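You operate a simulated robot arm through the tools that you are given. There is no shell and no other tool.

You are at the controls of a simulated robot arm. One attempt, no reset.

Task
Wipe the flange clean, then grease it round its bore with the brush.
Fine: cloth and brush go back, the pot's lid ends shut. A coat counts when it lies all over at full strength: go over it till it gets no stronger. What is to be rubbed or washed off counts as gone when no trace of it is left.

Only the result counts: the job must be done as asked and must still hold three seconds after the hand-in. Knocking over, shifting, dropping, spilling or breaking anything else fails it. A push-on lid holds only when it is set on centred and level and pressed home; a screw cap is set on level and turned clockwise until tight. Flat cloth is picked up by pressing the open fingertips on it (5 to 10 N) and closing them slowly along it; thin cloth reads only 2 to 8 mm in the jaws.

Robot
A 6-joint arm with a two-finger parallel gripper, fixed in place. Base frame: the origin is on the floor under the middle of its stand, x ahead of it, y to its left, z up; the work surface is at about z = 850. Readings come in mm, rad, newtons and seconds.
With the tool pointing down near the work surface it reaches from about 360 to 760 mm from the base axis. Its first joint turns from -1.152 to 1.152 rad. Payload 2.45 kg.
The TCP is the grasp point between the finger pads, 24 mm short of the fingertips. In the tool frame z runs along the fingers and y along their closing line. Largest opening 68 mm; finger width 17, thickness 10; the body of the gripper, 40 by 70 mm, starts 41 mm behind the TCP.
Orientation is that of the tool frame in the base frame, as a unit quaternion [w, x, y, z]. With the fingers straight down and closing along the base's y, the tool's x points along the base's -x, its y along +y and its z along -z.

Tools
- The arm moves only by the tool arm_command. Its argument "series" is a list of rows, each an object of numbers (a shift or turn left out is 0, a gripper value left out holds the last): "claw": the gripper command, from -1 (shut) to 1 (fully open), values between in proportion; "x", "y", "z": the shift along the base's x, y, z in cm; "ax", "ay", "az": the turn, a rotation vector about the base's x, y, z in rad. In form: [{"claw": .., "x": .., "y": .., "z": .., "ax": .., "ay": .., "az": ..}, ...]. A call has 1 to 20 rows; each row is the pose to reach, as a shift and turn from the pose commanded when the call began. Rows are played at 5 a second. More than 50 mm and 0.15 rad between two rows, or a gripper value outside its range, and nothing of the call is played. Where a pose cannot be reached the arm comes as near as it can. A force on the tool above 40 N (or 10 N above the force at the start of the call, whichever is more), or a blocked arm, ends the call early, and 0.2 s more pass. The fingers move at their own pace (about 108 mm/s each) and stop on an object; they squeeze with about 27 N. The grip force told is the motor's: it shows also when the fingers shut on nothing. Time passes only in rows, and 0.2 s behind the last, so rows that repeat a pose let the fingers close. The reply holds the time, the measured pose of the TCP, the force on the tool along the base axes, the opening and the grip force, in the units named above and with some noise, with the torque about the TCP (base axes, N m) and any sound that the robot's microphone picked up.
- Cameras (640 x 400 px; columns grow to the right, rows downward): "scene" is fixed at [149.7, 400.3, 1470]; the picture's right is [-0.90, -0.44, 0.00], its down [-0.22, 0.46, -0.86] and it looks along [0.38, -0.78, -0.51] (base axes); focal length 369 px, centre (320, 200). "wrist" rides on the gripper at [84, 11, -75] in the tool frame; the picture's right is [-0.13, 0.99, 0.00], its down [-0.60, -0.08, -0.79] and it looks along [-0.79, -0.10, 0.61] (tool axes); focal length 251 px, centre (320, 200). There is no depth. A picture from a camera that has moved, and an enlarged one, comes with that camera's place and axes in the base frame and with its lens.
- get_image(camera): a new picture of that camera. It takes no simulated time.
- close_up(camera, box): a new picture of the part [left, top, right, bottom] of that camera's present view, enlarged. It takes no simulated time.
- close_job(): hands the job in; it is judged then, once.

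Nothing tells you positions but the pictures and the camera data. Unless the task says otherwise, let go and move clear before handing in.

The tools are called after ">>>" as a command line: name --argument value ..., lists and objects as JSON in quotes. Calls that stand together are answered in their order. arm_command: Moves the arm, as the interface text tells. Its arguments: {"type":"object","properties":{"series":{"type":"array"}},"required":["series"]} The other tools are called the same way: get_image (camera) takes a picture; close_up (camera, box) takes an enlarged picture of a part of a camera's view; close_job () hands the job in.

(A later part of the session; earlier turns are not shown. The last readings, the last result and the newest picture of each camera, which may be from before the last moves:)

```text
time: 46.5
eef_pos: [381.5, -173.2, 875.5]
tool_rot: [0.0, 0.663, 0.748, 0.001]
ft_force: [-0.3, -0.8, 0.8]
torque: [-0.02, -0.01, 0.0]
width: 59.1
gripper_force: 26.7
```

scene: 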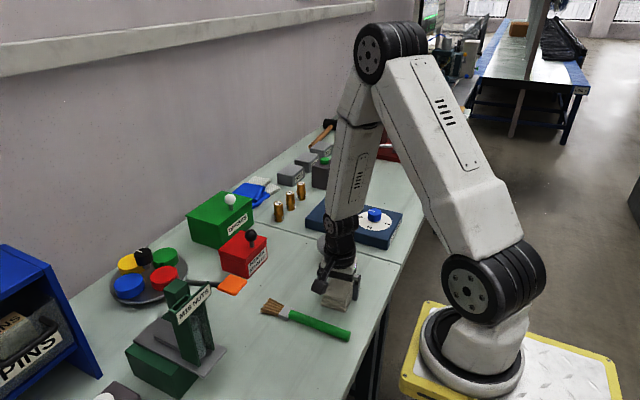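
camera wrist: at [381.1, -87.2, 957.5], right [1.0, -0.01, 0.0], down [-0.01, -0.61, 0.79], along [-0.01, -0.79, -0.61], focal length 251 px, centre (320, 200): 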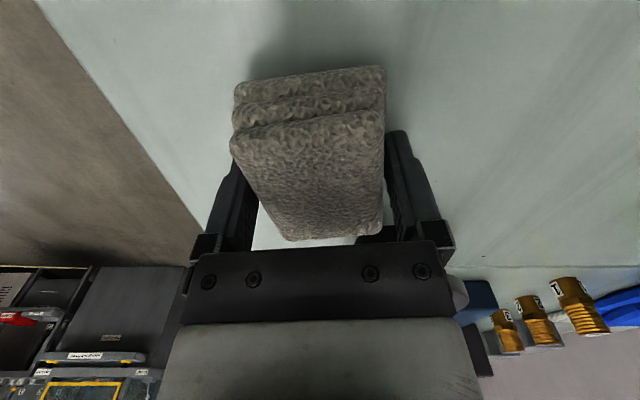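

The pad is just touching the bench, so I'll open the fingers and rise.

>>> arm_command --series '[{"claw": 0.75}, {"claw": 0.85}, {"claw": 1}, {"claw": 1}, {"claw": 1, "z": 1}, {"z": 3}, {"z": 6}, {"z": 10}, {"z": 14}, {"z": 16}]'

>>> close_up --camera "scene" --box '[240, 220, 400, 350]'

>>> get_image --camera "wrist"

```text
time: 48.7
eef_pos: [379.5, -171.3, 1036.3]
tool_rot: [0.0, 0.664, 0.748, 0.0]
ft_force: [-0.1, -0.3, 0.1]
torque: [0.03, -0.02, 0.0]
width: 68.1
gripper_force: 0.1
```

```text
3.08 times, centred on (320, 285) of scene
camera zoom: at [149.7, 400.3, 1470.0], right [-0.9, -0.44, 0.0], down [-0.22, 0.46, -0.86], along [0.38, -0.78, -0.51], focal length 1137 px, centre (320, -62)
```

zoom: 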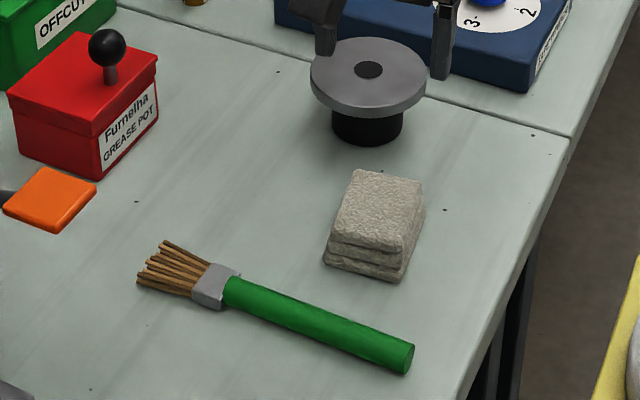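

```text
taken
camera wrist: at [380.8, -86.3, 1110.9], right [1.0, -0.01, 0.0], down [-0.01, -0.61, 0.79], along [-0.01, -0.79, -0.61], focal length 251 px, centre (320, 200)
```

wrist: 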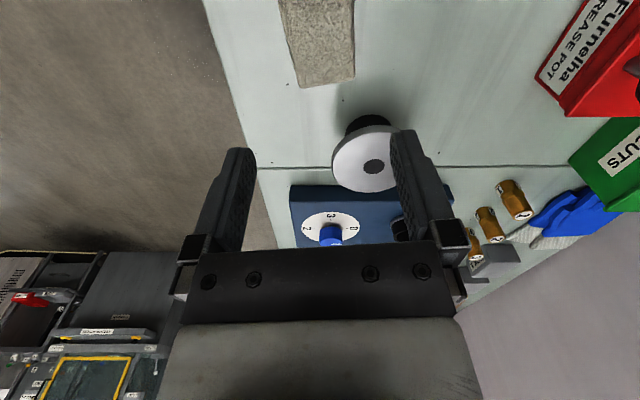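

The pad is back in its place. Next is the grease pot: its lid spans about x 599–681, but the knob sits near the front edge at about x = 613, so the lid may be hinged. I'll look closely.

>>> close_up --camera "scene" --box '[210, 220, 280, 285]'

>>> close_up --camera "scene" --box '[180, 180, 280, 260]'

>>> close_up --camera "wrist" --box '[520, 0, 640, 120]'

```text
6.15 times, centred on (245, 252) of scene
camera zoom: at [149.7, 400.3, 1470.0], right [-0.9, -0.44, 0.0], down [-0.22, 0.46, -0.86], along [0.38, -0.78, -0.51], focal length 2274 px, centre (782, -123)
```

zoom: 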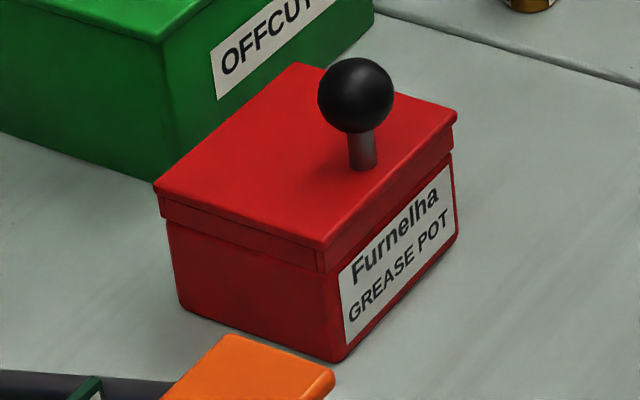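

```text
5.00 times, centred on (230, 220) of scene
camera zoom: at [149.7, 400.3, 1470.0], right [-0.9, -0.44, 0.0], down [-0.22, 0.46, -0.86], along [0.38, -0.78, -0.51], focal length 1847 px, centre (770, 100)
```

zoom: 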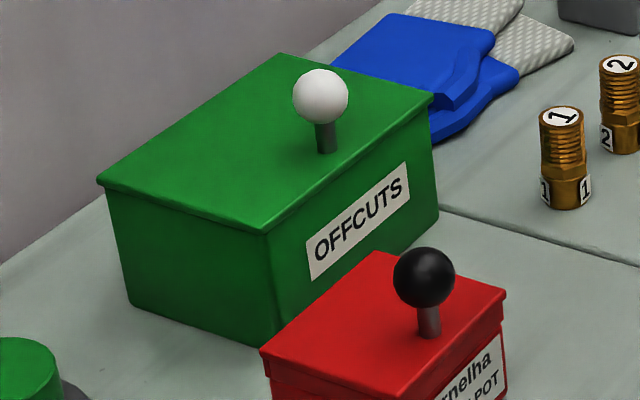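

```text
3.33 times, centred on (580, 60) of wrist
camera zoom: at [380.8, -86.3, 1110.9], right [1.0, -0.01, 0.0], down [-0.01, -0.61, 0.79], along [-0.01, -0.79, -0.61], focal length 838 px, centre (-547, 667)
```

zoom: 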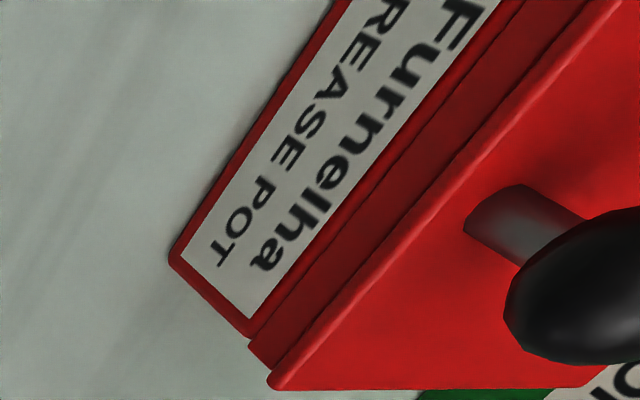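

The pot lid appears hinged at the back (x ≈ 680), with its ball knob at the front at about (614, -176, 948). I'll turn the gripper to close along y and move above the knob.

>>> arm_command --series '[{"claw": 1, "x": 2, "az": 0.13}, {"x": 4, "az": 0.26}, {"x": 6, "az": 0.39}, {"x": 8, "az": 0.52}, {"x": 10, "az": 0.65}, {"x": 12, "az": 0.78}, {"x": 14, "az": 0.91}, {"x": 16, "az": 1.04}, {"x": 18, "az": 1.17}, {"x": 19.5, "az": 1.3}, {"x": 20.5, "az": 1.4}, {"x": 20.5, "az": 1.454}, {"x": 20.5, "az": 1.454}]'

>>> get_image --camera "wrist"

>>> close_up --camera "wrist" --box '[240, 0, 400, 110]'

```text
time: 51.5
eef_pos: [586.0, -173.5, 1035.0]
tool_rot: [-0.001, -0.002, 1.0, 0.001]
ft_force: [-0.6, -0.2, -0.7]
torque: [0.0, 0.0, -0.02]
width: 68.1
gripper_force: 0.0
```

```text
taken
camera wrist: at [501.5, -161.3, 1110.4], right [0.13, 0.99, 0.0], down [0.61, -0.08, 0.79], along [0.79, -0.1, -0.61], focal length 251 px, centre (320, 200)
```

wrist: 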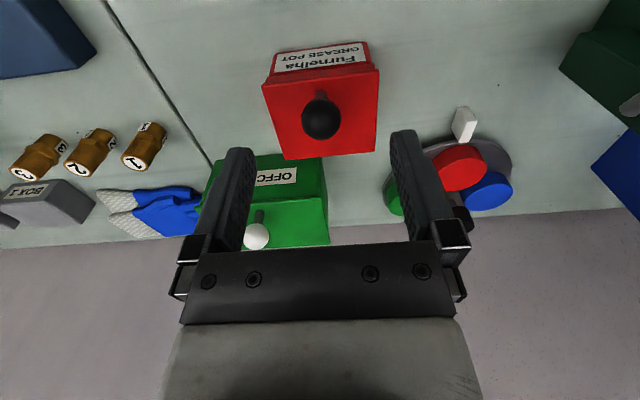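

```text
3.64 times, centred on (320, 55) of wrist
camera zoom: at [501.5, -161.3, 1110.4], right [0.13, 0.99, 0.0], down [0.61, -0.08, 0.79], along [0.79, -0.1, -0.61], focal length 914 px, centre (320, 727)
```

zoom: 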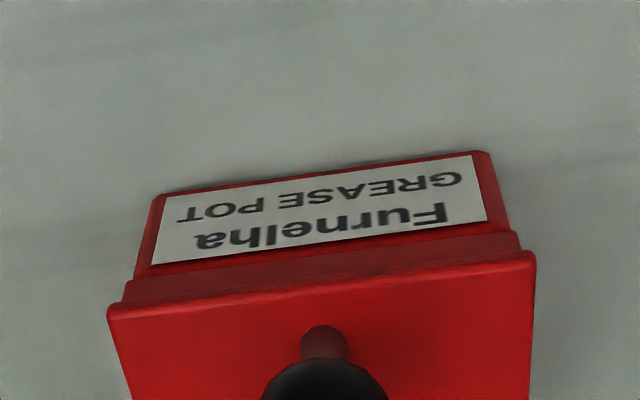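

The knob reads at (613, -174.7) and its ball centre at about 948. I'll lower the open fingers around the ball.

>>> arm_command --series '[{"claw": 1, "x": 2.75, "y": -0.27}, {"x": 2.75, "y": -0.27, "z": -3}, {"x": 2.75, "y": -0.27, "z": -6}, {"x": 2.75, "y": -0.27, "z": -8}, {"x": 2.75, "y": -0.27, "z": -8.7}, {"x": 2.75, "y": -0.27, "z": -8.7}]'

>>> get_image --camera "wrist"

>>> close_up --camera "scene" --box '[200, 200, 300, 285]'

```text
time: 52.9
eef_pos: [612.8, -176.4, 948.0]
tool_rot: [-0.001, -0.001, 1.0, 0.001]
ft_force: [0.1, -0.5, 0.0]
torque: [0.0, 0.0, 0.01]
width: 68.0
gripper_force: 0.1
```

```text
taken
camera wrist: at [528.8, -163.7, 1023.3], right [0.13, 0.99, 0.0], down [0.61, -0.08, 0.79], along [0.79, -0.1, -0.61], focal length 251 px, centre (320, 200)
```

wrist: 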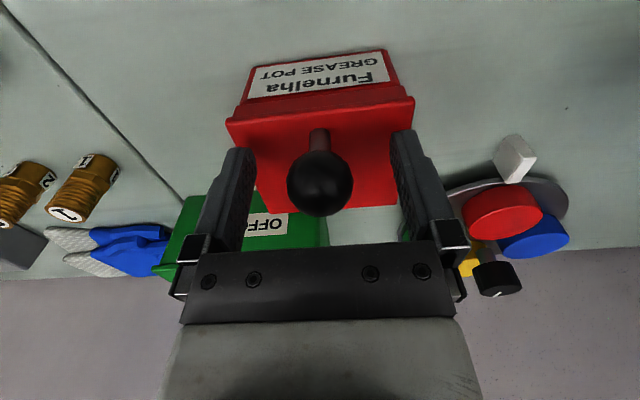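

```text
4.71 times, centred on (250, 242) of scene
camera zoom: at [149.7, 400.3, 1470.0], right [-0.9, -0.44, 0.0], down [-0.22, 0.46, -0.86], along [0.38, -0.78, -0.51], focal length 1739 px, centre (649, 0)
```

zoom: 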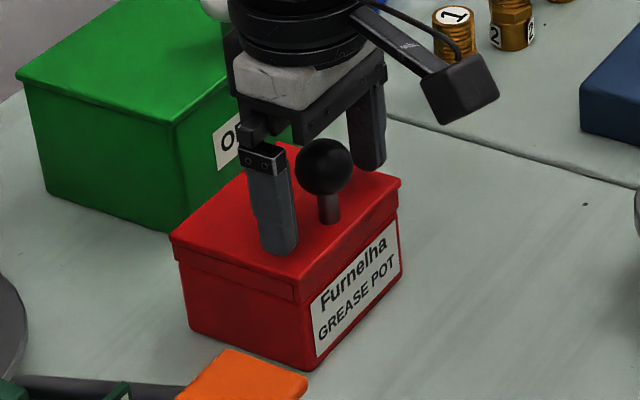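

The ball is centred at the TCP. I'll close on it.

>>> arm_command --series '[{"claw": 0.3}, {"claw": 0}, {"claw": -0.3}, {"claw": -1}, {"claw": -1}]'

```text
time: 54.1
eef_pos: [611.6, -175.1, 948.1]
tool_rot: [0.0, -0.001, 1.0, 0.001]
ft_force: [-0.5, 0.5, 0.3]
torque: [0.01, -0.02, -0.02]
width: 29.0
gripper_force: 43.5
```

The knob is gripped at 29 mm. I'll test whether the lid lifts straight up or swings on a hinge with a small move.

>>> arm_command --series '[{"claw": -1, "z": 0.1}, {"z": 0.2}, {"z": 0.3}, {"z": 0.3}]'

```text
time: 55.1
eef_pos: [613.0, -174.9, 950.3]
tool_rot: [-0.003, -0.001, 1.0, 0.001]
ft_force: [13.0, -3.7, -20.8]
torque: [0.01, 0.95, -0.01]
width: 28.7
gripper_force: 42.8
```

>>> close_up --camera "scene" --box '[215, 225, 275, 280]'

>>> close_up --camera "wrist" --box '[200, 30, 440, 230]'

```text
7.27 times, centred on (245, 252) of scene
camera zoom: at [150.5, 400.1, 1470.0], right [-0.9, -0.44, 0.0], down [-0.22, 0.46, -0.86], along [0.38, -0.78, -0.51], focal length 2687 px, centre (866, -182)
```

zoom: 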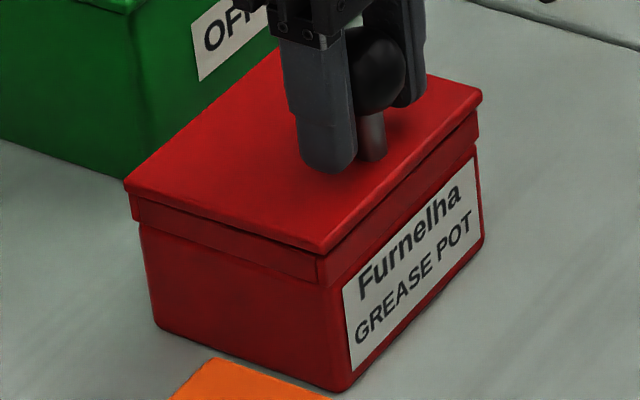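

```text
2.00 times, centred on (320, 130) of wrist
camera zoom: at [529.3, -163.7, 1025.8], right [0.13, 0.99, 0.0], down [0.61, -0.08, 0.79], along [0.78, -0.1, -0.61], focal length 503 px, centre (320, 340)
```

zoom: 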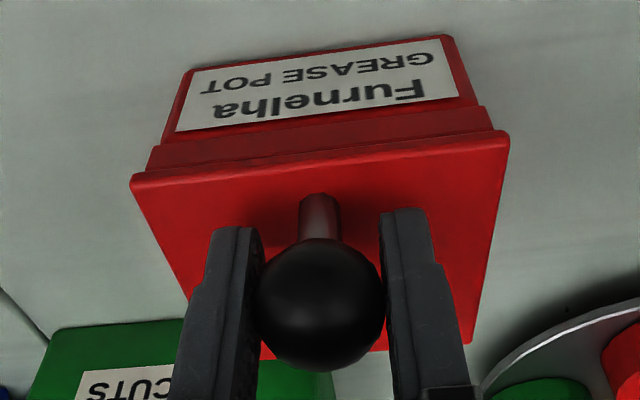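

The thin plate's front edge rises while the back stays put, so it is a hinged lid. I'll swing the knob along an arc about the back edge in small steps.

>>> arm_command --series '[{"claw": -1, "x": 0.2, "z": 0.1}, {"x": 0.35, "z": 0.27}, {"x": 0.55, "z": 0.55}, {"x": 0.74, "z": 0.8}, {"x": 0.74, "z": 0.8}]'

```text
time: 56.3
eef_pos: [618.9, -175.0, 958.6]
tool_rot: [-0.003, -0.001, 1.0, 0.002]
ft_force: [-15.9, 0.3, -7.1]
torque: [-0.02, 1.09, -0.02]
width: 28.8
gripper_force: 43.0
```

The lid swings, and the ball slips in the fingers at a steady friction torque of about 1 N m. I'll continue along the arc.

>>> arm_command --series '[{"claw": -1, "x": 0.22, "z": 0.26}, {"x": 0.45, "z": 0.51}, {"x": 0.69, "z": 0.75}, {"x": 0.93, "z": 0.97}, {"x": 1.19, "z": 1.18}, {"x": 1.45, "z": 1.38}, {"x": 1.73, "z": 1.57}, {"x": 2.01, "z": 1.75}, {"x": 2.01, "z": 1.75}]'

>>> close_up --camera "scene" --box '[200, 200, 300, 285]'

```text
time: 58.3
eef_pos: [639.3, -174.8, 976.9]
tool_rot: [-0.003, -0.002, 1.0, 0.001]
ft_force: [-19.1, -4.2, -0.5]
torque: [-0.04, 1.13, -0.02]
width: 28.8
gripper_force: 43.2
```

```text
4.71 times, centred on (250, 242) of scene
camera zoom: at [149.3, 400.2, 1470.1], right [-0.9, -0.44, 0.0], down [-0.22, 0.46, -0.86], along [0.38, -0.78, -0.51], focal length 1739 px, centre (649, 0)
```

zoom: 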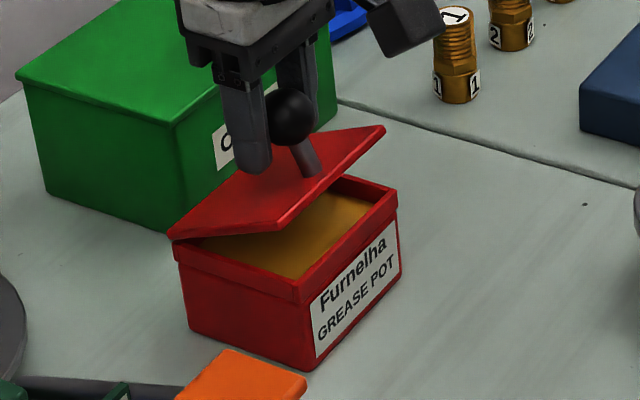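

The pot is opening and I can see yellow grease inside. I'll keep swinging along the arc.

>>> arm_command --series '[{"claw": -1, "x": 0.28, "z": 0.2}, {"x": 0.56, "z": 0.37}, {"x": 0.87, "z": 0.52}, {"x": 1.18, "z": 0.65}, {"x": 1.5, "z": 0.76}, {"x": 1.81, "z": 0.86}, {"x": 2.13, "z": 0.95}, {"x": 2.46, "z": 1.02}, {"x": 2.8, "z": 1.08}, {"x": 3.14, "z": 1.12}, {"x": 3.47, "z": 1.15}, {"x": 3.8, "z": 1.16}, {"x": 3.8, "z": 1.16}]'

>>> close_up --camera "scene" --box '[180, 180, 300, 285]'

```text
time: 61.1
eef_pos: [678.8, -174.7, 987.8]
tool_rot: [-0.001, -0.002, 1.0, 0.001]
ft_force: [-0.7, 0.8, 0.1]
torque: [0.02, 0.01, 0.02]
width: 0.0
gripper_force: 23.5
```

```text
3.81 times, centred on (240, 232) of scene
camera zoom: at [149.7, 400.3, 1470.0], right [-0.9, -0.44, 0.0], down [-0.22, 0.46, -0.86], along [0.38, -0.78, -0.51], focal length 1407 px, centre (625, 76)
```

zoom: 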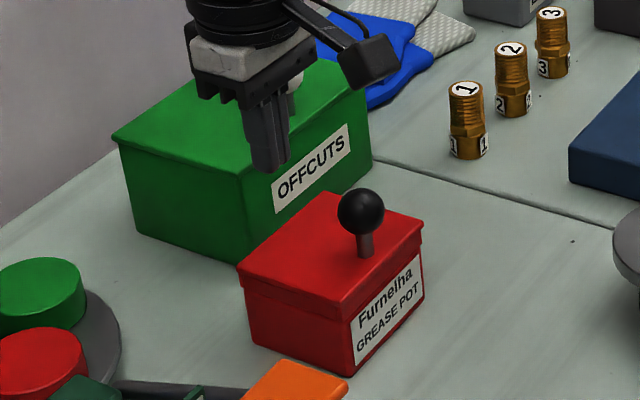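

The ball crept out of the pads as it pivoted, and the lid fell shut with the pot unmoved. I'll back off and tilt the fingers forward about 65°, so the tool can turn with the lid and the ball doesn't have to slip.

>>> arm_command --series '[{"claw": -1, "z": 4}, {"claw": 1, "x": -3, "z": 6}, {"claw": 1, "x": -7, "z": 6}, {"x": -11, "z": 6}, {"x": -13.85, "z": 5}, {"x": -13.85, "z": 4, "ay": -0.14}, {"x": -13.85, "z": 3.5, "ay": -0.28}, {"x": -13.85, "z": 3, "ay": -0.42}, {"x": -13.85, "z": 3, "ay": -0.56}, {"x": -13.85, "z": 3, "ay": -0.7}, {"x": -13.85, "z": 3, "ay": -0.84}, {"x": -13.85, "z": 3, "ay": -0.98}, {"x": -13.85, "z": 3, "ay": -1.12}, {"x": -13.85, "z": 3, "ay": -1.134}, {"x": -13.85, "z": 3, "ay": -1.134}]'

>>> get_image --camera "wrist"

>>> get_image --camera "scene"

```text
time: 64.3
eef_pos: [540.2, -174.1, 1018.9]
tool_rot: [0.537, -0.001, 0.844, 0.0]
ft_force: [-0.3, 0.3, 1.0]
torque: [0.02, 0.02, 0.02]
width: 68.1
gripper_force: 0.0
```

```text
taken
camera wrist: at [436.1, -163.5, 974.1], right [0.05, 0.99, 0.12], down [-0.46, -0.08, 0.88], along [0.89, -0.1, 0.45], focal length 251 px, centre (320, 200)
```

wrist: 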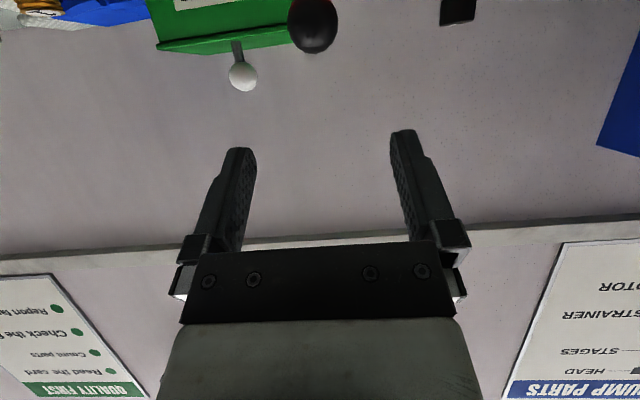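

```text
taken
```

scene: 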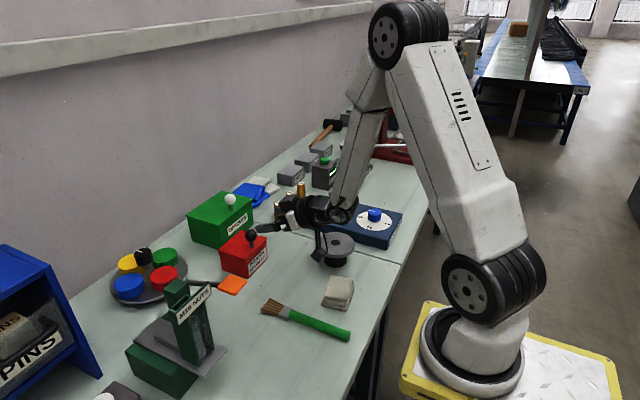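

The fingers now point forward and down and the ball is ahead. I'll move in along the finger direction.

>>> arm_command --series '[{"claw": 1, "x": 1.4, "z": -2.5}, {"x": 2.79, "z": -4.94}, {"x": 4, "z": -5.5}, {"x": 5.2, "z": -6.06}, {"x": 6.3, "z": -6.57}, {"x": 7.32, "z": -7.05}, {"x": 7.32, "z": -7.05}]'

>>> get_image --camera "wrist"

>>> close_up --camera "scene" --box '[200, 200, 340, 300]'

```text
time: 65.9
eef_pos: [614.7, -174.9, 948.3]
tool_rot: [0.537, -0.001, 0.843, 0.0]
ft_force: [0.6, -0.2, 0.5]
torque: [0.02, 0.03, 0.02]
width: 68.0
gripper_force: 0.1
```

```text
taken
camera wrist: at [509.6, -163.6, 903.5], right [0.05, 0.99, 0.12], down [-0.46, -0.08, 0.88], along [0.89, -0.1, 0.45], focal length 251 px, centre (320, 200)
```

wrist: 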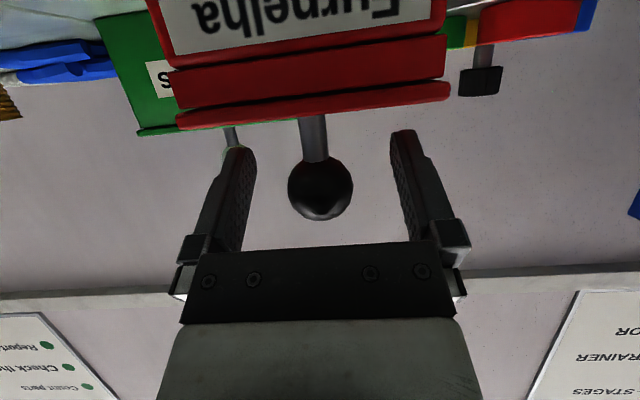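

```text
4.00 times, centred on (270, 250) of scene
camera zoom: at [149.7, 400.3, 1470.0], right [-0.9, -0.44, 0.0], down [-0.22, 0.46, -0.86], along [0.38, -0.78, -0.51], focal length 1478 px, centre (520, 0)
```

zoom: 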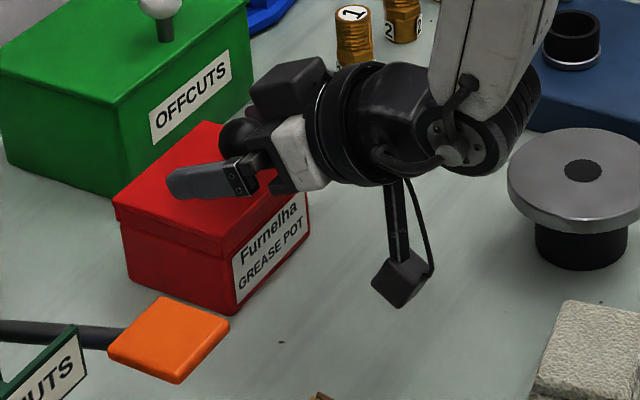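

The ball's centre works out at about (611, 950), slightly off my TCP. I'll correct for that and close.

>>> arm_command --series '[{"claw": 1, "x": -0.18, "z": 0.2}, {"claw": 0.3, "x": -0.18, "z": 0.2}, {"claw": 0, "x": -0.18, "z": 0.2}, {"claw": -0.3, "x": -0.18, "z": 0.2}, {"claw": -1, "x": -0.18, "z": 0.2}, {"claw": -1, "x": -0.18, "z": 0.2}]'

```text
time: 67.3
eef_pos: [612.0, -174.2, 949.5]
tool_rot: [0.537, -0.001, 0.844, 0.0]
ft_force: [-1.0, -2.0, -0.1]
torque: [0.0, 0.01, 0.01]
width: 29.1
gripper_force: 42.5
```

>>> arm_command --series '[{"claw": -1, "x": 0.18, "z": 0.29, "ay": 0.0436}, {"x": 0.366, "z": 0.587, "ay": 0.0873}, {"x": 0.57, "z": 0.87, "ay": 0.131}, {"x": 0.782, "z": 1.139, "ay": 0.1745}, {"x": 1.245, "z": 1.653, "ay": 0.2618}, {"x": 1.75, "z": 2.125, "ay": 0.3491}, {"x": 1.75, "z": 2.125, "ay": 0.3491}]'

```text
time: 68.9
eef_pos: [627.9, -174.9, 971.6]
tool_rot: [0.381, -0.001, 0.925, 0.0]
ft_force: [-25.9, 6.2, 21.5]
torque: [0.01, 0.34, 0.07]
width: 29.0
gripper_force: 43.1
```

The lid is turning with the tool, but there is about 33 N of radial load, so the hinge is a little off my estimate. I'll relieve that first.

>>> arm_command --series '[{"claw": -1, "x": -0.05, "z": 0.06}, {"x": -0.1, "z": 0.12}, {"x": -0.1, "z": 0.12}]'

>>> close_up --camera "scene" --box '[200, 190, 320, 285]'

```text
time: 69.7
eef_pos: [628.9, -174.7, 972.4]
tool_rot: [0.382, -0.001, 0.924, 0.0]
ft_force: [5.5, -0.7, -7.1]
torque: [-0.05, 0.01, -0.01]
width: 28.9
gripper_force: 42.9
```

```text
4.21 times, centred on (260, 238) of scene
camera zoom: at [150.0, 400.3, 1470.0], right [-0.9, -0.44, 0.0], down [-0.22, 0.46, -0.86], along [0.38, -0.78, -0.51], focal length 1556 px, centre (573, 42)
```

zoom: 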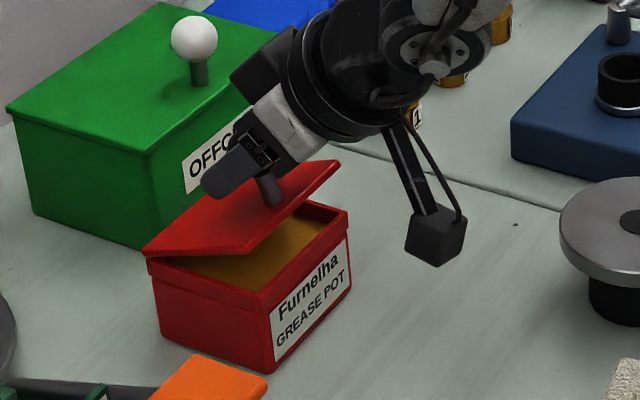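

Relieved. The refined hinge is at about (682, 914), so I'll continue to 50° on the corrected arc.

>>> arm_command --series '[{"claw": -1, "x": 0.26, "z": 0.19, "ay": 0.0436}, {"x": 0.55, "z": 0.42, "ay": 0.0873}, {"x": 0.83, "z": 0.62, "ay": 0.131}, {"x": 1.12, "z": 0.82, "ay": 0.1745}, {"x": 1.42, "z": 1.0, "ay": 0.218}, {"x": 1.72, "z": 1.18, "ay": 0.2618}, {"x": 2.03, "z": 1.33, "ay": 0.3055}, {"x": 2.34, "z": 1.47, "ay": 0.3491}, {"x": 2.67, "z": 1.6, "ay": 0.3927}, {"x": 3.0, "z": 1.72, "ay": 0.4363}, {"x": 3.33, "z": 1.81, "ay": 0.48}, {"x": 3.67, "z": 1.9, "ay": 0.5236}, {"x": 3.67, "z": 1.9, "ay": 0.5236}]'

>>> close_up --camera "scene" --box '[180, 170, 320, 285]'

```text
time: 72.5
eef_pos: [665.3, -176.2, 991.2]
tool_rot: [0.129, -0.001, 0.992, 0.001]
ft_force: [-2.3, -1.1, 1.0]
torque: [-0.07, 0.13, -0.03]
width: 28.9
gripper_force: 43.3
```

```text
3.48 times, centred on (250, 228) of scene
camera zoom: at [149.6, 400.3, 1470.0], right [-0.9, -0.44, 0.0], down [-0.22, 0.46, -0.86], along [0.38, -0.78, -0.51], focal length 1285 px, centre (564, 104)
```

zoom: 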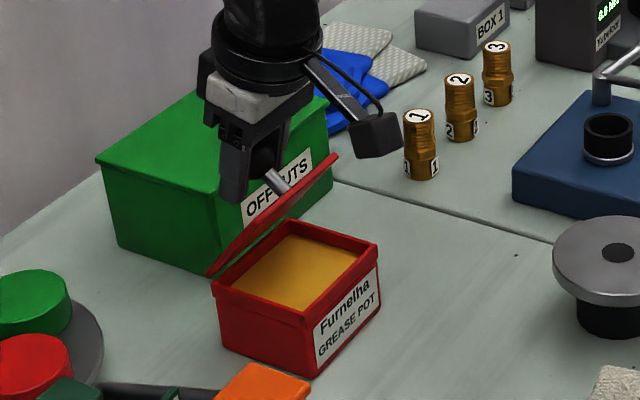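

Forces are very low now, so I'll continue to 75°.

>>> arm_command --series '[{"claw": -1, "x": 0.34, "z": 0.07, "ay": 0.0436}, {"x": 0.68, "z": 0.13, "ay": 0.0873}, {"x": 1.03, "z": 0.17, "ay": 0.131}, {"x": 1.37, "z": 0.19, "ay": 0.1745}, {"x": 1.72, "z": 0.2, "ay": 0.218}, {"x": 2.07, "z": 0.2, "ay": 0.2618}, {"x": 2.42, "z": 0.18, "ay": 0.3055}, {"x": 2.76, "z": 0.14, "ay": 0.3491}, {"x": 3.11, "z": 0.09, "ay": 0.3927}, {"x": 3.45, "z": 0.03, "ay": 0.4363}, {"x": 3.45, "z": 0.03, "ay": 0.4363}]'

>>> close_up --camera "scene" --box '[180, 170, 320, 285]'

```text
time: 74.9
eef_pos: [698.5, -174.4, 991.5]
tool_rot: [-0.088, -0.001, 0.996, 0.001]
ft_force: [-4.0, -0.7, 10.0]
torque: [0.01, 0.47, -0.05]
width: 28.7
gripper_force: 43.0
```

```text
3.48 times, centred on (250, 228) of scene
camera zoom: at [149.4, 400.3, 1470.0], right [-0.9, -0.44, 0.0], down [-0.22, 0.46, -0.86], along [0.38, -0.78, -0.51], focal length 1285 px, centre (564, 104)
```

zoom: 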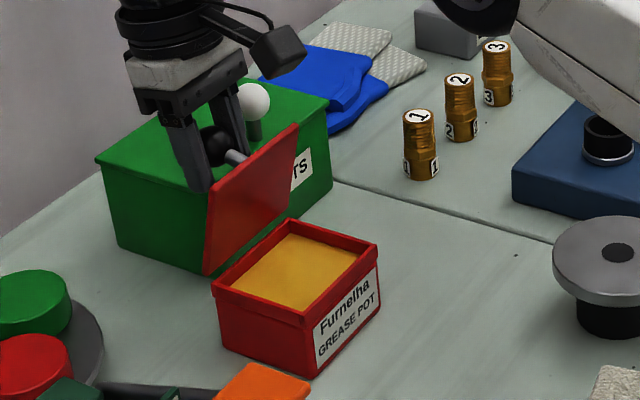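

>>> arm_command --series '[{"claw": -1, "x": 0.34, "z": -0.08, "ay": 0.04}, {"x": 0.67, "z": -0.18, "ay": 0.08}, {"x": 1.0, "z": -0.29, "ay": 0.12}, {"x": 1.33, "z": -0.41, "ay": 0.16}, {"x": 1.33, "z": -0.41, "ay": 0.16}]'

```text
time: 76.1
eef_pos: [691.7, -174.4, 990.2]
tool_rot: [-0.163, 0.003, 0.987, -0.004]
ft_force: [0.8, -3.9, -1.1]
torque: [0.06, -0.14, 0.02]
width: 28.7
gripper_force: 43.2
out of reach, approached as far as the arm can: row 3, 4, 5
stopped in row 5: the force on the tool passed its limit at 41 N (the readings are from after the stop); the commanded pose is now the measured one
```

The arm ran out of reach while tilted, with the lid held at about 70–75°. I'll check how the ball sits in the fingers before the last part of the swing.

>>> get_image --camera "wrist"

>>> close_up --camera "scene" --box '[190, 170, 290, 270]'

```text
taken
camera wrist: at [635.6, -162.3, 1088.2], right [0.13, 0.99, -0.05], down [0.83, -0.08, 0.56], along [0.55, -0.11, -0.83], focal length 251 px, centre (320, 200)
```

wrist: 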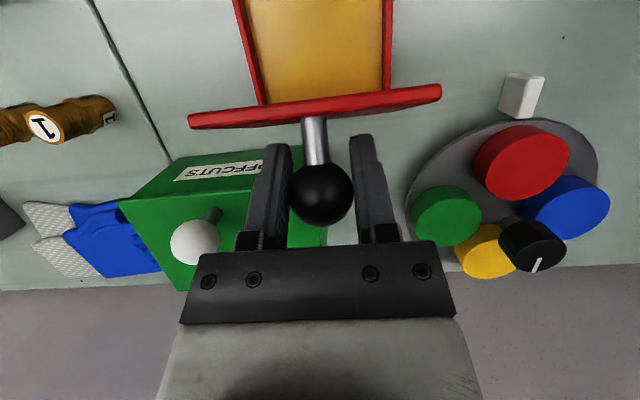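

```text
4.00 times, centred on (240, 220) of scene
camera zoom: at [149.7, 400.2, 1470.0], right [-0.9, -0.44, 0.0], down [-0.22, 0.46, -0.86], along [0.38, -0.78, -0.51], focal length 1478 px, centre (640, 120)
```

zoom: 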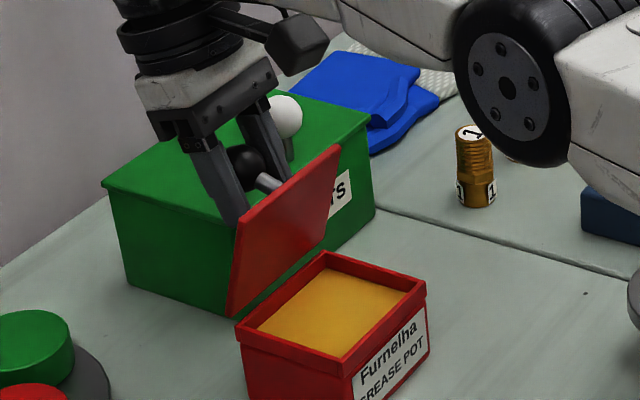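

The ball has moved slightly deeper into the fingers, which helps. I'll finish the swing past vertical while easing the tool upright so it stays within reach.

>>> arm_command --series '[{"claw": -1, "x": 0.3, "z": -0.1, "ay": -0.06}, {"x": 0.65, "z": -0.22, "ay": -0.12}, {"x": 1.0, "z": -0.35, "ay": -0.16}, {"x": 1.35, "z": -0.46, "ay": -0.19}, {"x": 1.65, "z": -0.57, "ay": -0.21}, {"x": 1.95, "z": -0.71, "ay": -0.22}, {"x": 2.27, "z": -0.86, "ay": -0.22}, {"x": 2.6, "z": -1.03, "ay": -0.22}, {"x": 2.88, "z": -1.2, "ay": -0.22}]'

>>> get_image --camera "wrist"

>>> close_up --camera "scene" --box '[190, 170, 290, 270]'

```text
time: 78.1
eef_pos: [719.3, -174.5, 979.7]
tool_rot: [-0.053, 0.003, 0.999, -0.004]
ft_force: [-9.7, -12.1, 12.5]
torque: [0.04, 1.06, 0.03]
width: 29.0
gripper_force: 43.2
```

```text
taken
camera wrist: at [644.0, -162.3, 1062.6], right [0.13, 0.99, -0.02], down [0.68, -0.08, 0.73], along [0.72, -0.11, -0.69], focal length 251 px, centre (320, 200)
```

wrist: 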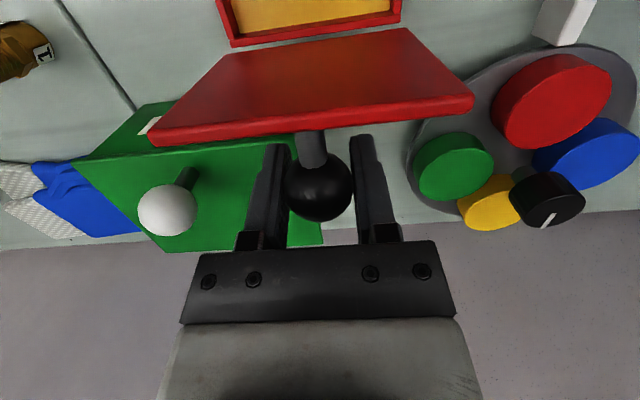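

```text
4.00 times, centred on (240, 220) of scene
camera zoom: at [149.2, 400.0, 1470.2], right [-0.9, -0.44, 0.0], down [-0.22, 0.46, -0.86], along [0.38, -0.78, -0.51], focal length 1478 px, centre (640, 120)
```

zoom: 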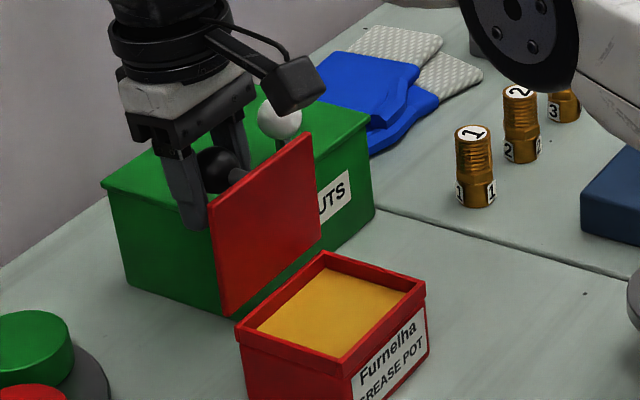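

The lid is at about 93°, past vertical. I'll go about 10° more so it rests open by its own weight.

>>> arm_command --series '[{"claw": -1, "x": 0.4, "z": -0.17, "ay": -0.03}, {"x": 0.8, "z": -0.36, "ay": -0.06}, {"x": 1.2, "z": -0.6, "ay": -0.1}, {"x": 1.2, "z": -0.6, "ay": -0.1}]'

>>> close_up --camera "scene" --box '[190, 170, 290, 270]'

```text
time: 79.1
eef_pos: [731.2, -174.7, 971.5]
tool_rot: [-0.004, 0.003, 1.0, -0.003]
ft_force: [-10.1, -15.3, 10.6]
torque: [0.17, 1.1, 0.12]
width: 28.9
gripper_force: 42.7
```

```text
4.00 times, centred on (240, 220) of scene
camera zoom: at [149.2, 399.9, 1470.2], right [-0.9, -0.44, 0.0], down [-0.22, 0.46, -0.86], along [0.38, -0.78, -0.51], focal length 1478 px, centre (640, 120)
```

zoom: 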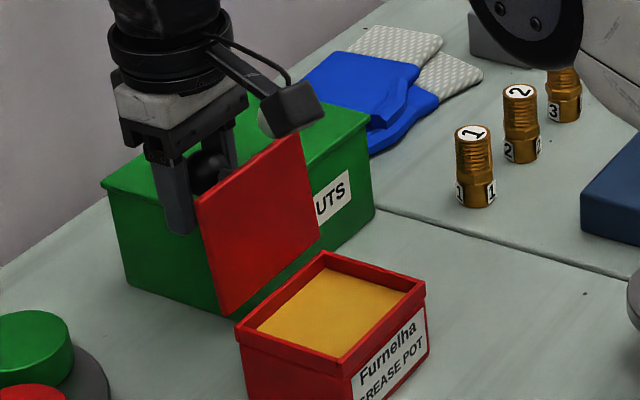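

The lid is at about 103°. I'll release gently and see whether it stays open.

>>> arm_command --series '[{"claw": -0.1}, {"claw": 0}, {"claw": 0.3}, {"claw": 0.6}, {"claw": 0.6}]'

>>> close_up --camera "scene" --box '[190, 170, 290, 270]'

>>> get_image --camera "wrist"

```text
time: 80.3
eef_pos: [731.9, -173.0, 972.7]
tool_rot: [-0.003, 0.004, 1.0, -0.003]
ft_force: [0.2, -0.5, 0.6]
torque: [-0.02, -0.04, -0.02]
width: 54.2
gripper_force: 0.0
```

```text
4.00 times, centred on (240, 220) of scene
camera zoom: at [149.7, 400.3, 1470.0], right [-0.9, -0.44, 0.0], down [-0.22, 0.46, -0.86], along [0.38, -0.78, -0.51], focal length 1478 px, centre (640, 120)
```

zoom: 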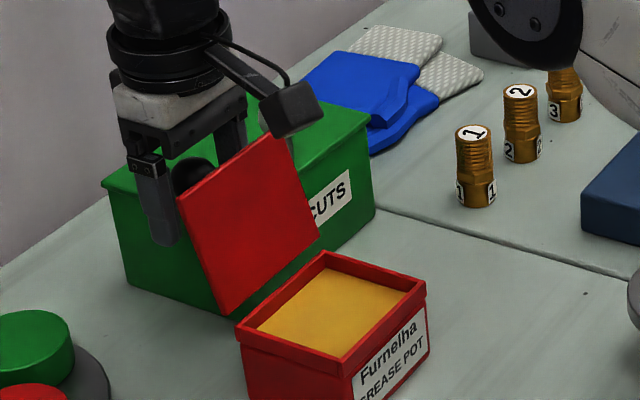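

```text
taken
camera wrist: at [648.4, -161.5, 1047.7], right [0.14, 0.99, -0.01], down [0.61, -0.08, 0.79], along [0.78, -0.11, -0.61], focal length 251 px, centre (320, 200)
```

wrist: 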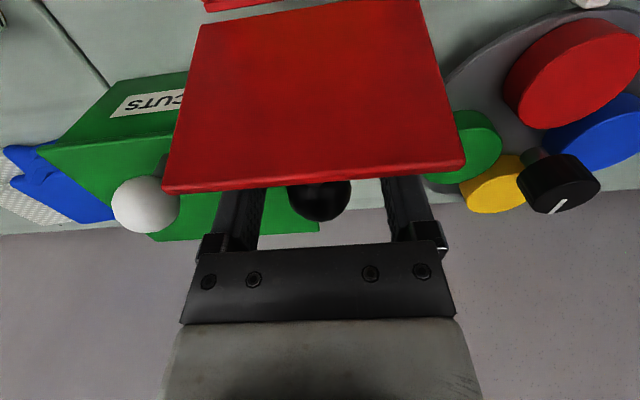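

The lid dropped back to about 115° and stays open. I'll lift straight up clear of it.

>>> arm_command --series '[{"claw": 0.6, "z": 0.5}, {"z": 1.5}, {"z": 3}, {"z": 5}, {"z": 8}, {"z": 11}, {"z": 11}]'

>>> close_up --camera "scene" --box '[190, 170, 290, 270]'

>>> get_image --camera "wrist"

```text
time: 81.9
eef_pos: [733.1, -174.2, 1083.2]
tool_rot: [-0.003, 0.004, 1.0, -0.004]
ft_force: [0.2, 0.9, -0.4]
torque: [0.01, 0.0, 0.01]
width: 54.5
gripper_force: 0.1
```

```text
4.00 times, centred on (240, 220) of scene
camera zoom: at [149.7, 400.3, 1470.0], right [-0.9, -0.44, 0.0], down [-0.22, 0.46, -0.86], along [0.38, -0.78, -0.51], focal length 1478 px, centre (640, 120)
```

zoom: 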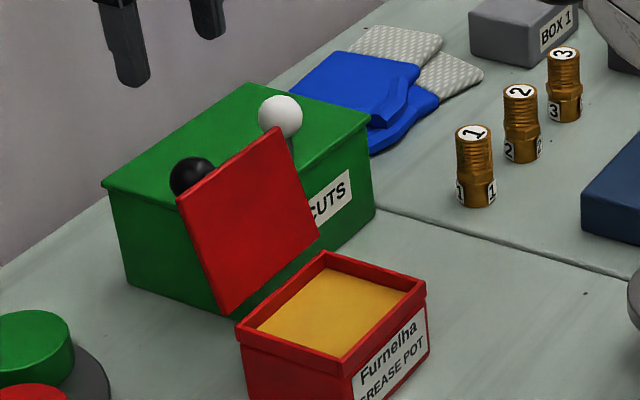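

```text
taken
camera wrist: at [648.8, -160.9, 1158.8], right [0.14, 0.99, -0.01], down [0.61, -0.08, 0.79], along [0.78, -0.11, -0.61], focal length 251 px, centre (320, 200)
```

wrist: 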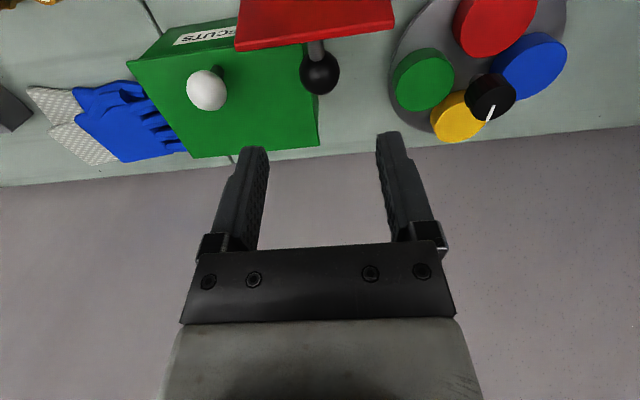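

The lid holds itself open. Next is the brush, so I'll move the camera over it to measure it.

>>> arm_command --series '[{"claw": 1, "x": -2, "z": 2}, {"x": -6, "y": 1, "z": 2, "ax": 0.004, "ay": -0.003, "az": 0.004}, {"x": -10.5, "y": 2, "z": 2, "ax": 0.008, "ay": -0.006, "az": 0.008}, {"x": -15, "y": 3, "z": 2, "ax": 0.008, "ay": -0.006, "az": 0.008}, {"x": -19.5, "y": 4, "z": 1, "ax": 0.008, "ay": -0.006, "az": 0.008}, {"x": -24, "y": 5.5, "z": 0, "ax": 0.008, "ay": -0.006, "az": 0.008}, {"x": -28.5, "y": 7, "z": 0, "ax": 0.008, "ay": -0.006, "az": 0.008}, {"x": -33, "y": 8.5, "z": 0, "ax": 0.008, "ay": -0.006, "az": 0.008}, {"x": -37, "y": 9.9, "z": 0, "ax": 0.008, "ay": -0.006, "az": 0.008}, {"x": -38.3, "y": 9.9, "z": 0, "ax": 0.008, "ay": -0.006, "az": 0.008}, {"x": -38.3, "y": 9.9, "z": 0, "ax": 0.008, "ay": -0.006, "az": 0.008}]'

>>> get_image --camera "wrist"

>>> close_up --camera "scene" --box '[255, 285, 355, 345]'

```text
time: 84.3
eef_pos: [348.1, -74.7, 1082.4]
tool_rot: [0.0, 0.0, 1.0, 0.001]
ft_force: [0.3, -0.4, 0.7]
torque: [-0.02, -0.02, 0.02]
width: 68.2
gripper_force: 0.1
```

```text
taken
camera wrist: at [264.7, -63.8, 1157.5], right [0.13, 0.99, 0.0], down [0.6, -0.08, 0.79], along [0.79, -0.1, -0.61], focal length 251 px, centre (320, 200)
```

wrist: 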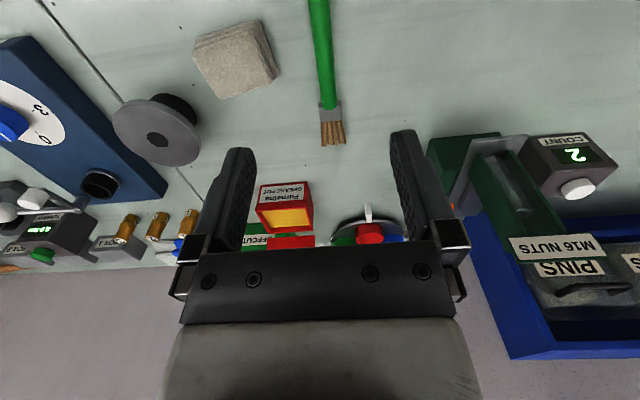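

```text
6.40 times, centred on (305, 315) of scene
camera zoom: at [149.7, 400.3, 1470.0], right [-0.9, -0.44, 0.0], down [-0.22, 0.46, -0.86], along [0.38, -0.78, -0.51], focal length 2364 px, centre (416, -536)
```

zoom: 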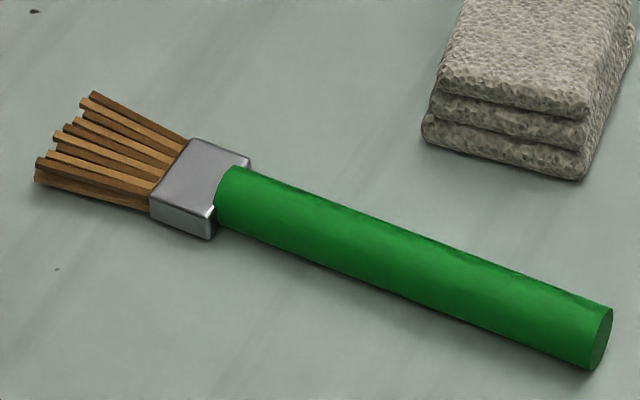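

>>> close_up --camera "wrist" --box '[270, 0, 390, 150]'

>>> close_up --camera "wrist" --box '[90, 80, 330, 260]'

```text
2.67 times, centred on (330, 75) of wrist
camera zoom: at [264.7, -63.8, 1157.5], right [0.13, 0.99, 0.0], down [0.6, -0.08, 0.79], along [0.79, -0.1, -0.61], focal length 670 px, centre (293, 533)
```

zoom: 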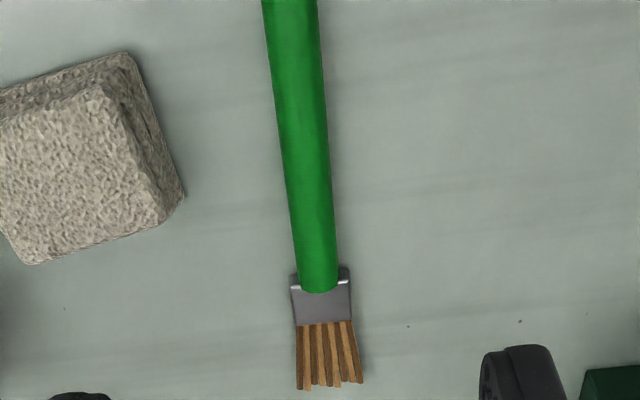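

```text
2.22 times, centred on (210, 170) of wrist
camera zoom: at [264.7, -63.8, 1157.5], right [0.13, 0.99, 0.0], down [0.6, -0.08, 0.79], along [0.79, -0.1, -0.61], focal length 559 px, centre (564, 267)
```

zoom: 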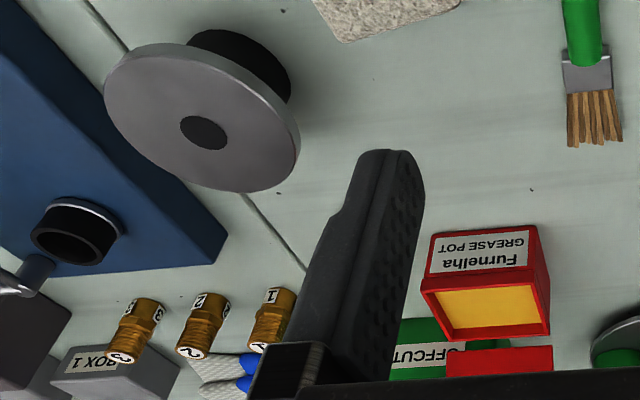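

The brush axis is at y ≈ -73. The handle runs from x 316 to 450 and is about 19 mm thick, with the bristles ending near x = 515. I'll come down over the handle at x ≈ 405.

>>> arm_command --series '[{"claw": 1, "x": 2, "z": -4, "y": 0.1}, {"x": 4, "z": -8, "y": 0.18}, {"x": 5.63, "z": -12, "y": 0.18}, {"x": 5.63, "z": -15.5, "y": 0.18}, {"x": 5.63, "z": -18, "y": 0.18}, {"x": 5.63, "z": -19.3, "y": 0.18}, {"x": 5.63, "z": -19.3, "y": 0.18}]'

>>> get_image --camera "wrist"

>>> close_up --camera "scene" --box '[240, 250, 370, 350]'

```text
time: 85.9
eef_pos: [405.5, -74.4, 889.4]
tool_rot: [0.0, -0.001, 1.0, 0.001]
ft_force: [0.4, 0.7, 0.4]
torque: [0.02, -0.01, 0.0]
width: 68.1
gripper_force: 0.1
```

```text
taken
camera wrist: at [321.2, -62.2, 963.6], right [0.13, 0.99, 0.0], down [0.6, -0.08, 0.79], along [0.79, -0.1, -0.61], focal length 251 px, centre (320, 200)
```

wrist: 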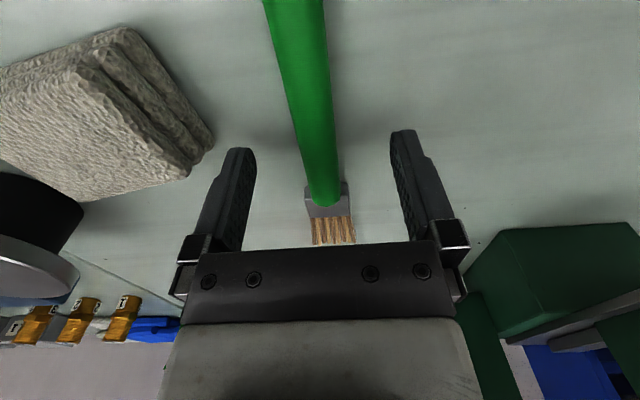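

```text
4.00 times, centred on (305, 300) of scene
camera zoom: at [149.7, 400.3, 1470.0], right [-0.9, -0.44, 0.0], down [-0.22, 0.46, -0.86], along [0.38, -0.78, -0.51], focal length 1478 px, centre (380, -200)
```

zoom: 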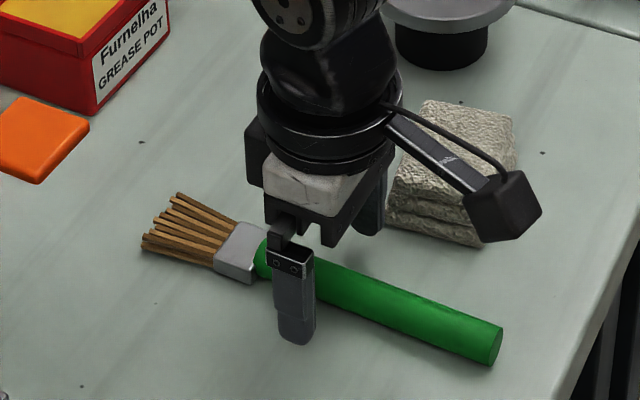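

The handle is centred between the fingers. I'll lower to just above the bench and close on it.

>>> arm_command --series '[{"claw": 1, "z": -0.6}, {"z": -1.1}, {"z": -1.25}, {"z": -1.25, "claw": 0.3}, {"z": -1.25, "claw": 0}, {"z": -1.25, "claw": -0.3}, {"z": -1.25, "claw": -0.6}, {"z": -1.25, "claw": -1}, {"z": -1.25, "claw": -1}, {"z": -1.25, "claw": -1}]'

```text
time: 88.1
eef_pos: [406.1, -73.5, 876.4]
tool_rot: [-0.001, -0.001, 1.0, 0.001]
ft_force: [0.5, 0.5, -0.1]
torque: [-0.01, 0.0, 0.0]
width: 19.0
gripper_force: 27.0
```

I have the handle at 19 mm and 27 N. I'll lift slowly and check.

>>> arm_command --series '[{"claw": -1, "z": 0.4}, {"z": 0.9}, {"z": 1.5}, {"z": 2.5}, {"z": 4}, {"z": 6}, {"z": 8.5}, {"z": 11}, {"z": 13}, {"z": 13}]'

>>> get_image --camera "wrist"

>>> close_up --camera "scene" --box '[230, 180, 370, 300]'

```text
time: 90.3
eef_pos: [404.6, -72.7, 1006.8]
tool_rot: [-0.001, 0.0, 1.0, 0.001]
ft_force: [-0.3, 0.1, -0.7]
torque: [-0.04, -0.02, -0.01]
width: 18.8
gripper_force: 27.0
```

```text
taken
camera wrist: at [320.9, -62.3, 1082.1], right [0.13, 0.99, 0.0], down [0.6, -0.08, 0.79], along [0.79, -0.1, -0.61], focal length 251 px, centre (320, 200)
```

wrist: 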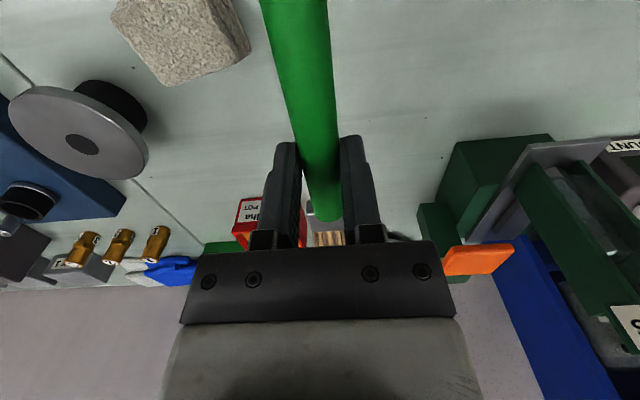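

```text
3.33 times, centred on (300, 240) of scene
camera zoom: at [149.7, 400.3, 1470.0], right [-0.9, -0.44, 0.0], down [-0.22, 0.46, -0.86], along [0.38, -0.78, -0.51], focal length 1232 px, centre (387, 67)
```

zoom: 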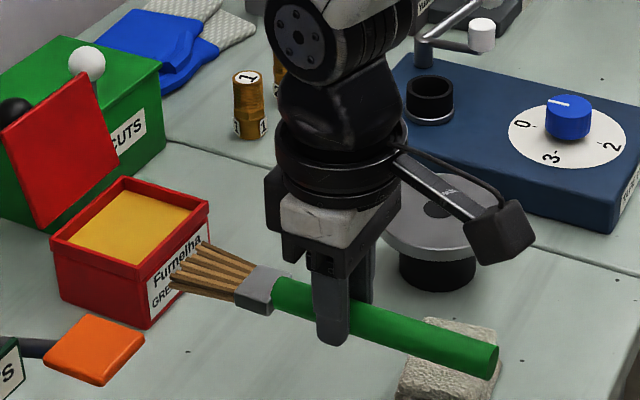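

The brush is held level and firmly. I'll raise it and tilt the bristles down 45°.

>>> arm_command --series '[{"claw": -1, "z": 2, "ay": 0.1}, {"z": 4, "ay": 0.2}, {"z": 5, "ay": 0.3}, {"z": 5.5, "ay": 0.4}, {"z": 5.5, "ay": 0.5}, {"z": 5.5, "ay": 0.6}, {"z": 5.5, "ay": 0.7}, {"z": 5.5, "ay": 0.785}, {"z": 5.5, "ay": 0.785}]'

>>> get_image --camera "wrist"

>>> get_image --camera "scene"

```text
time: 92.3
eef_pos: [406.0, -73.8, 1061.3]
tool_rot: [-0.383, 0.0, 0.924, 0.001]
ft_force: [-0.4, -1.0, -0.5]
torque: [0.04, 0.04, 0.01]
width: 19.2
gripper_force: 26.7
```

```text
taken
camera wrist: at [399.4, -61.9, 1174.4], right [0.09, 0.99, -0.09], down [0.99, -0.08, 0.13], along [0.12, -0.1, -0.99], focal length 251 px, centre (320, 200)
```

wrist: 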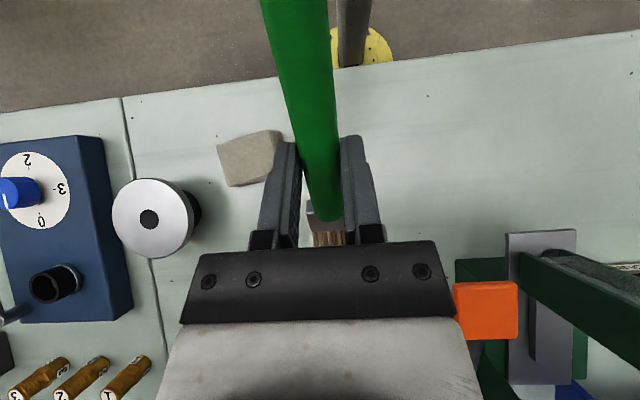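

```text
taken
```

scene: 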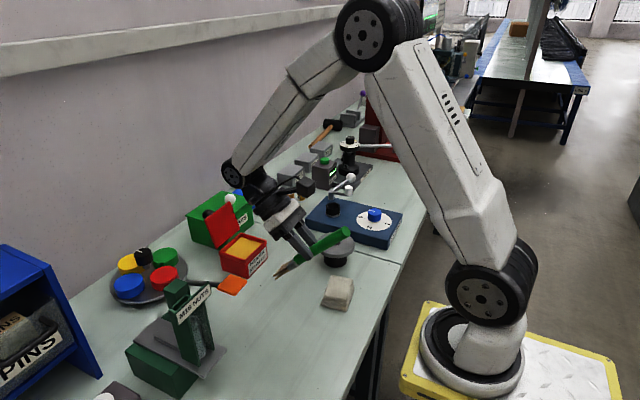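

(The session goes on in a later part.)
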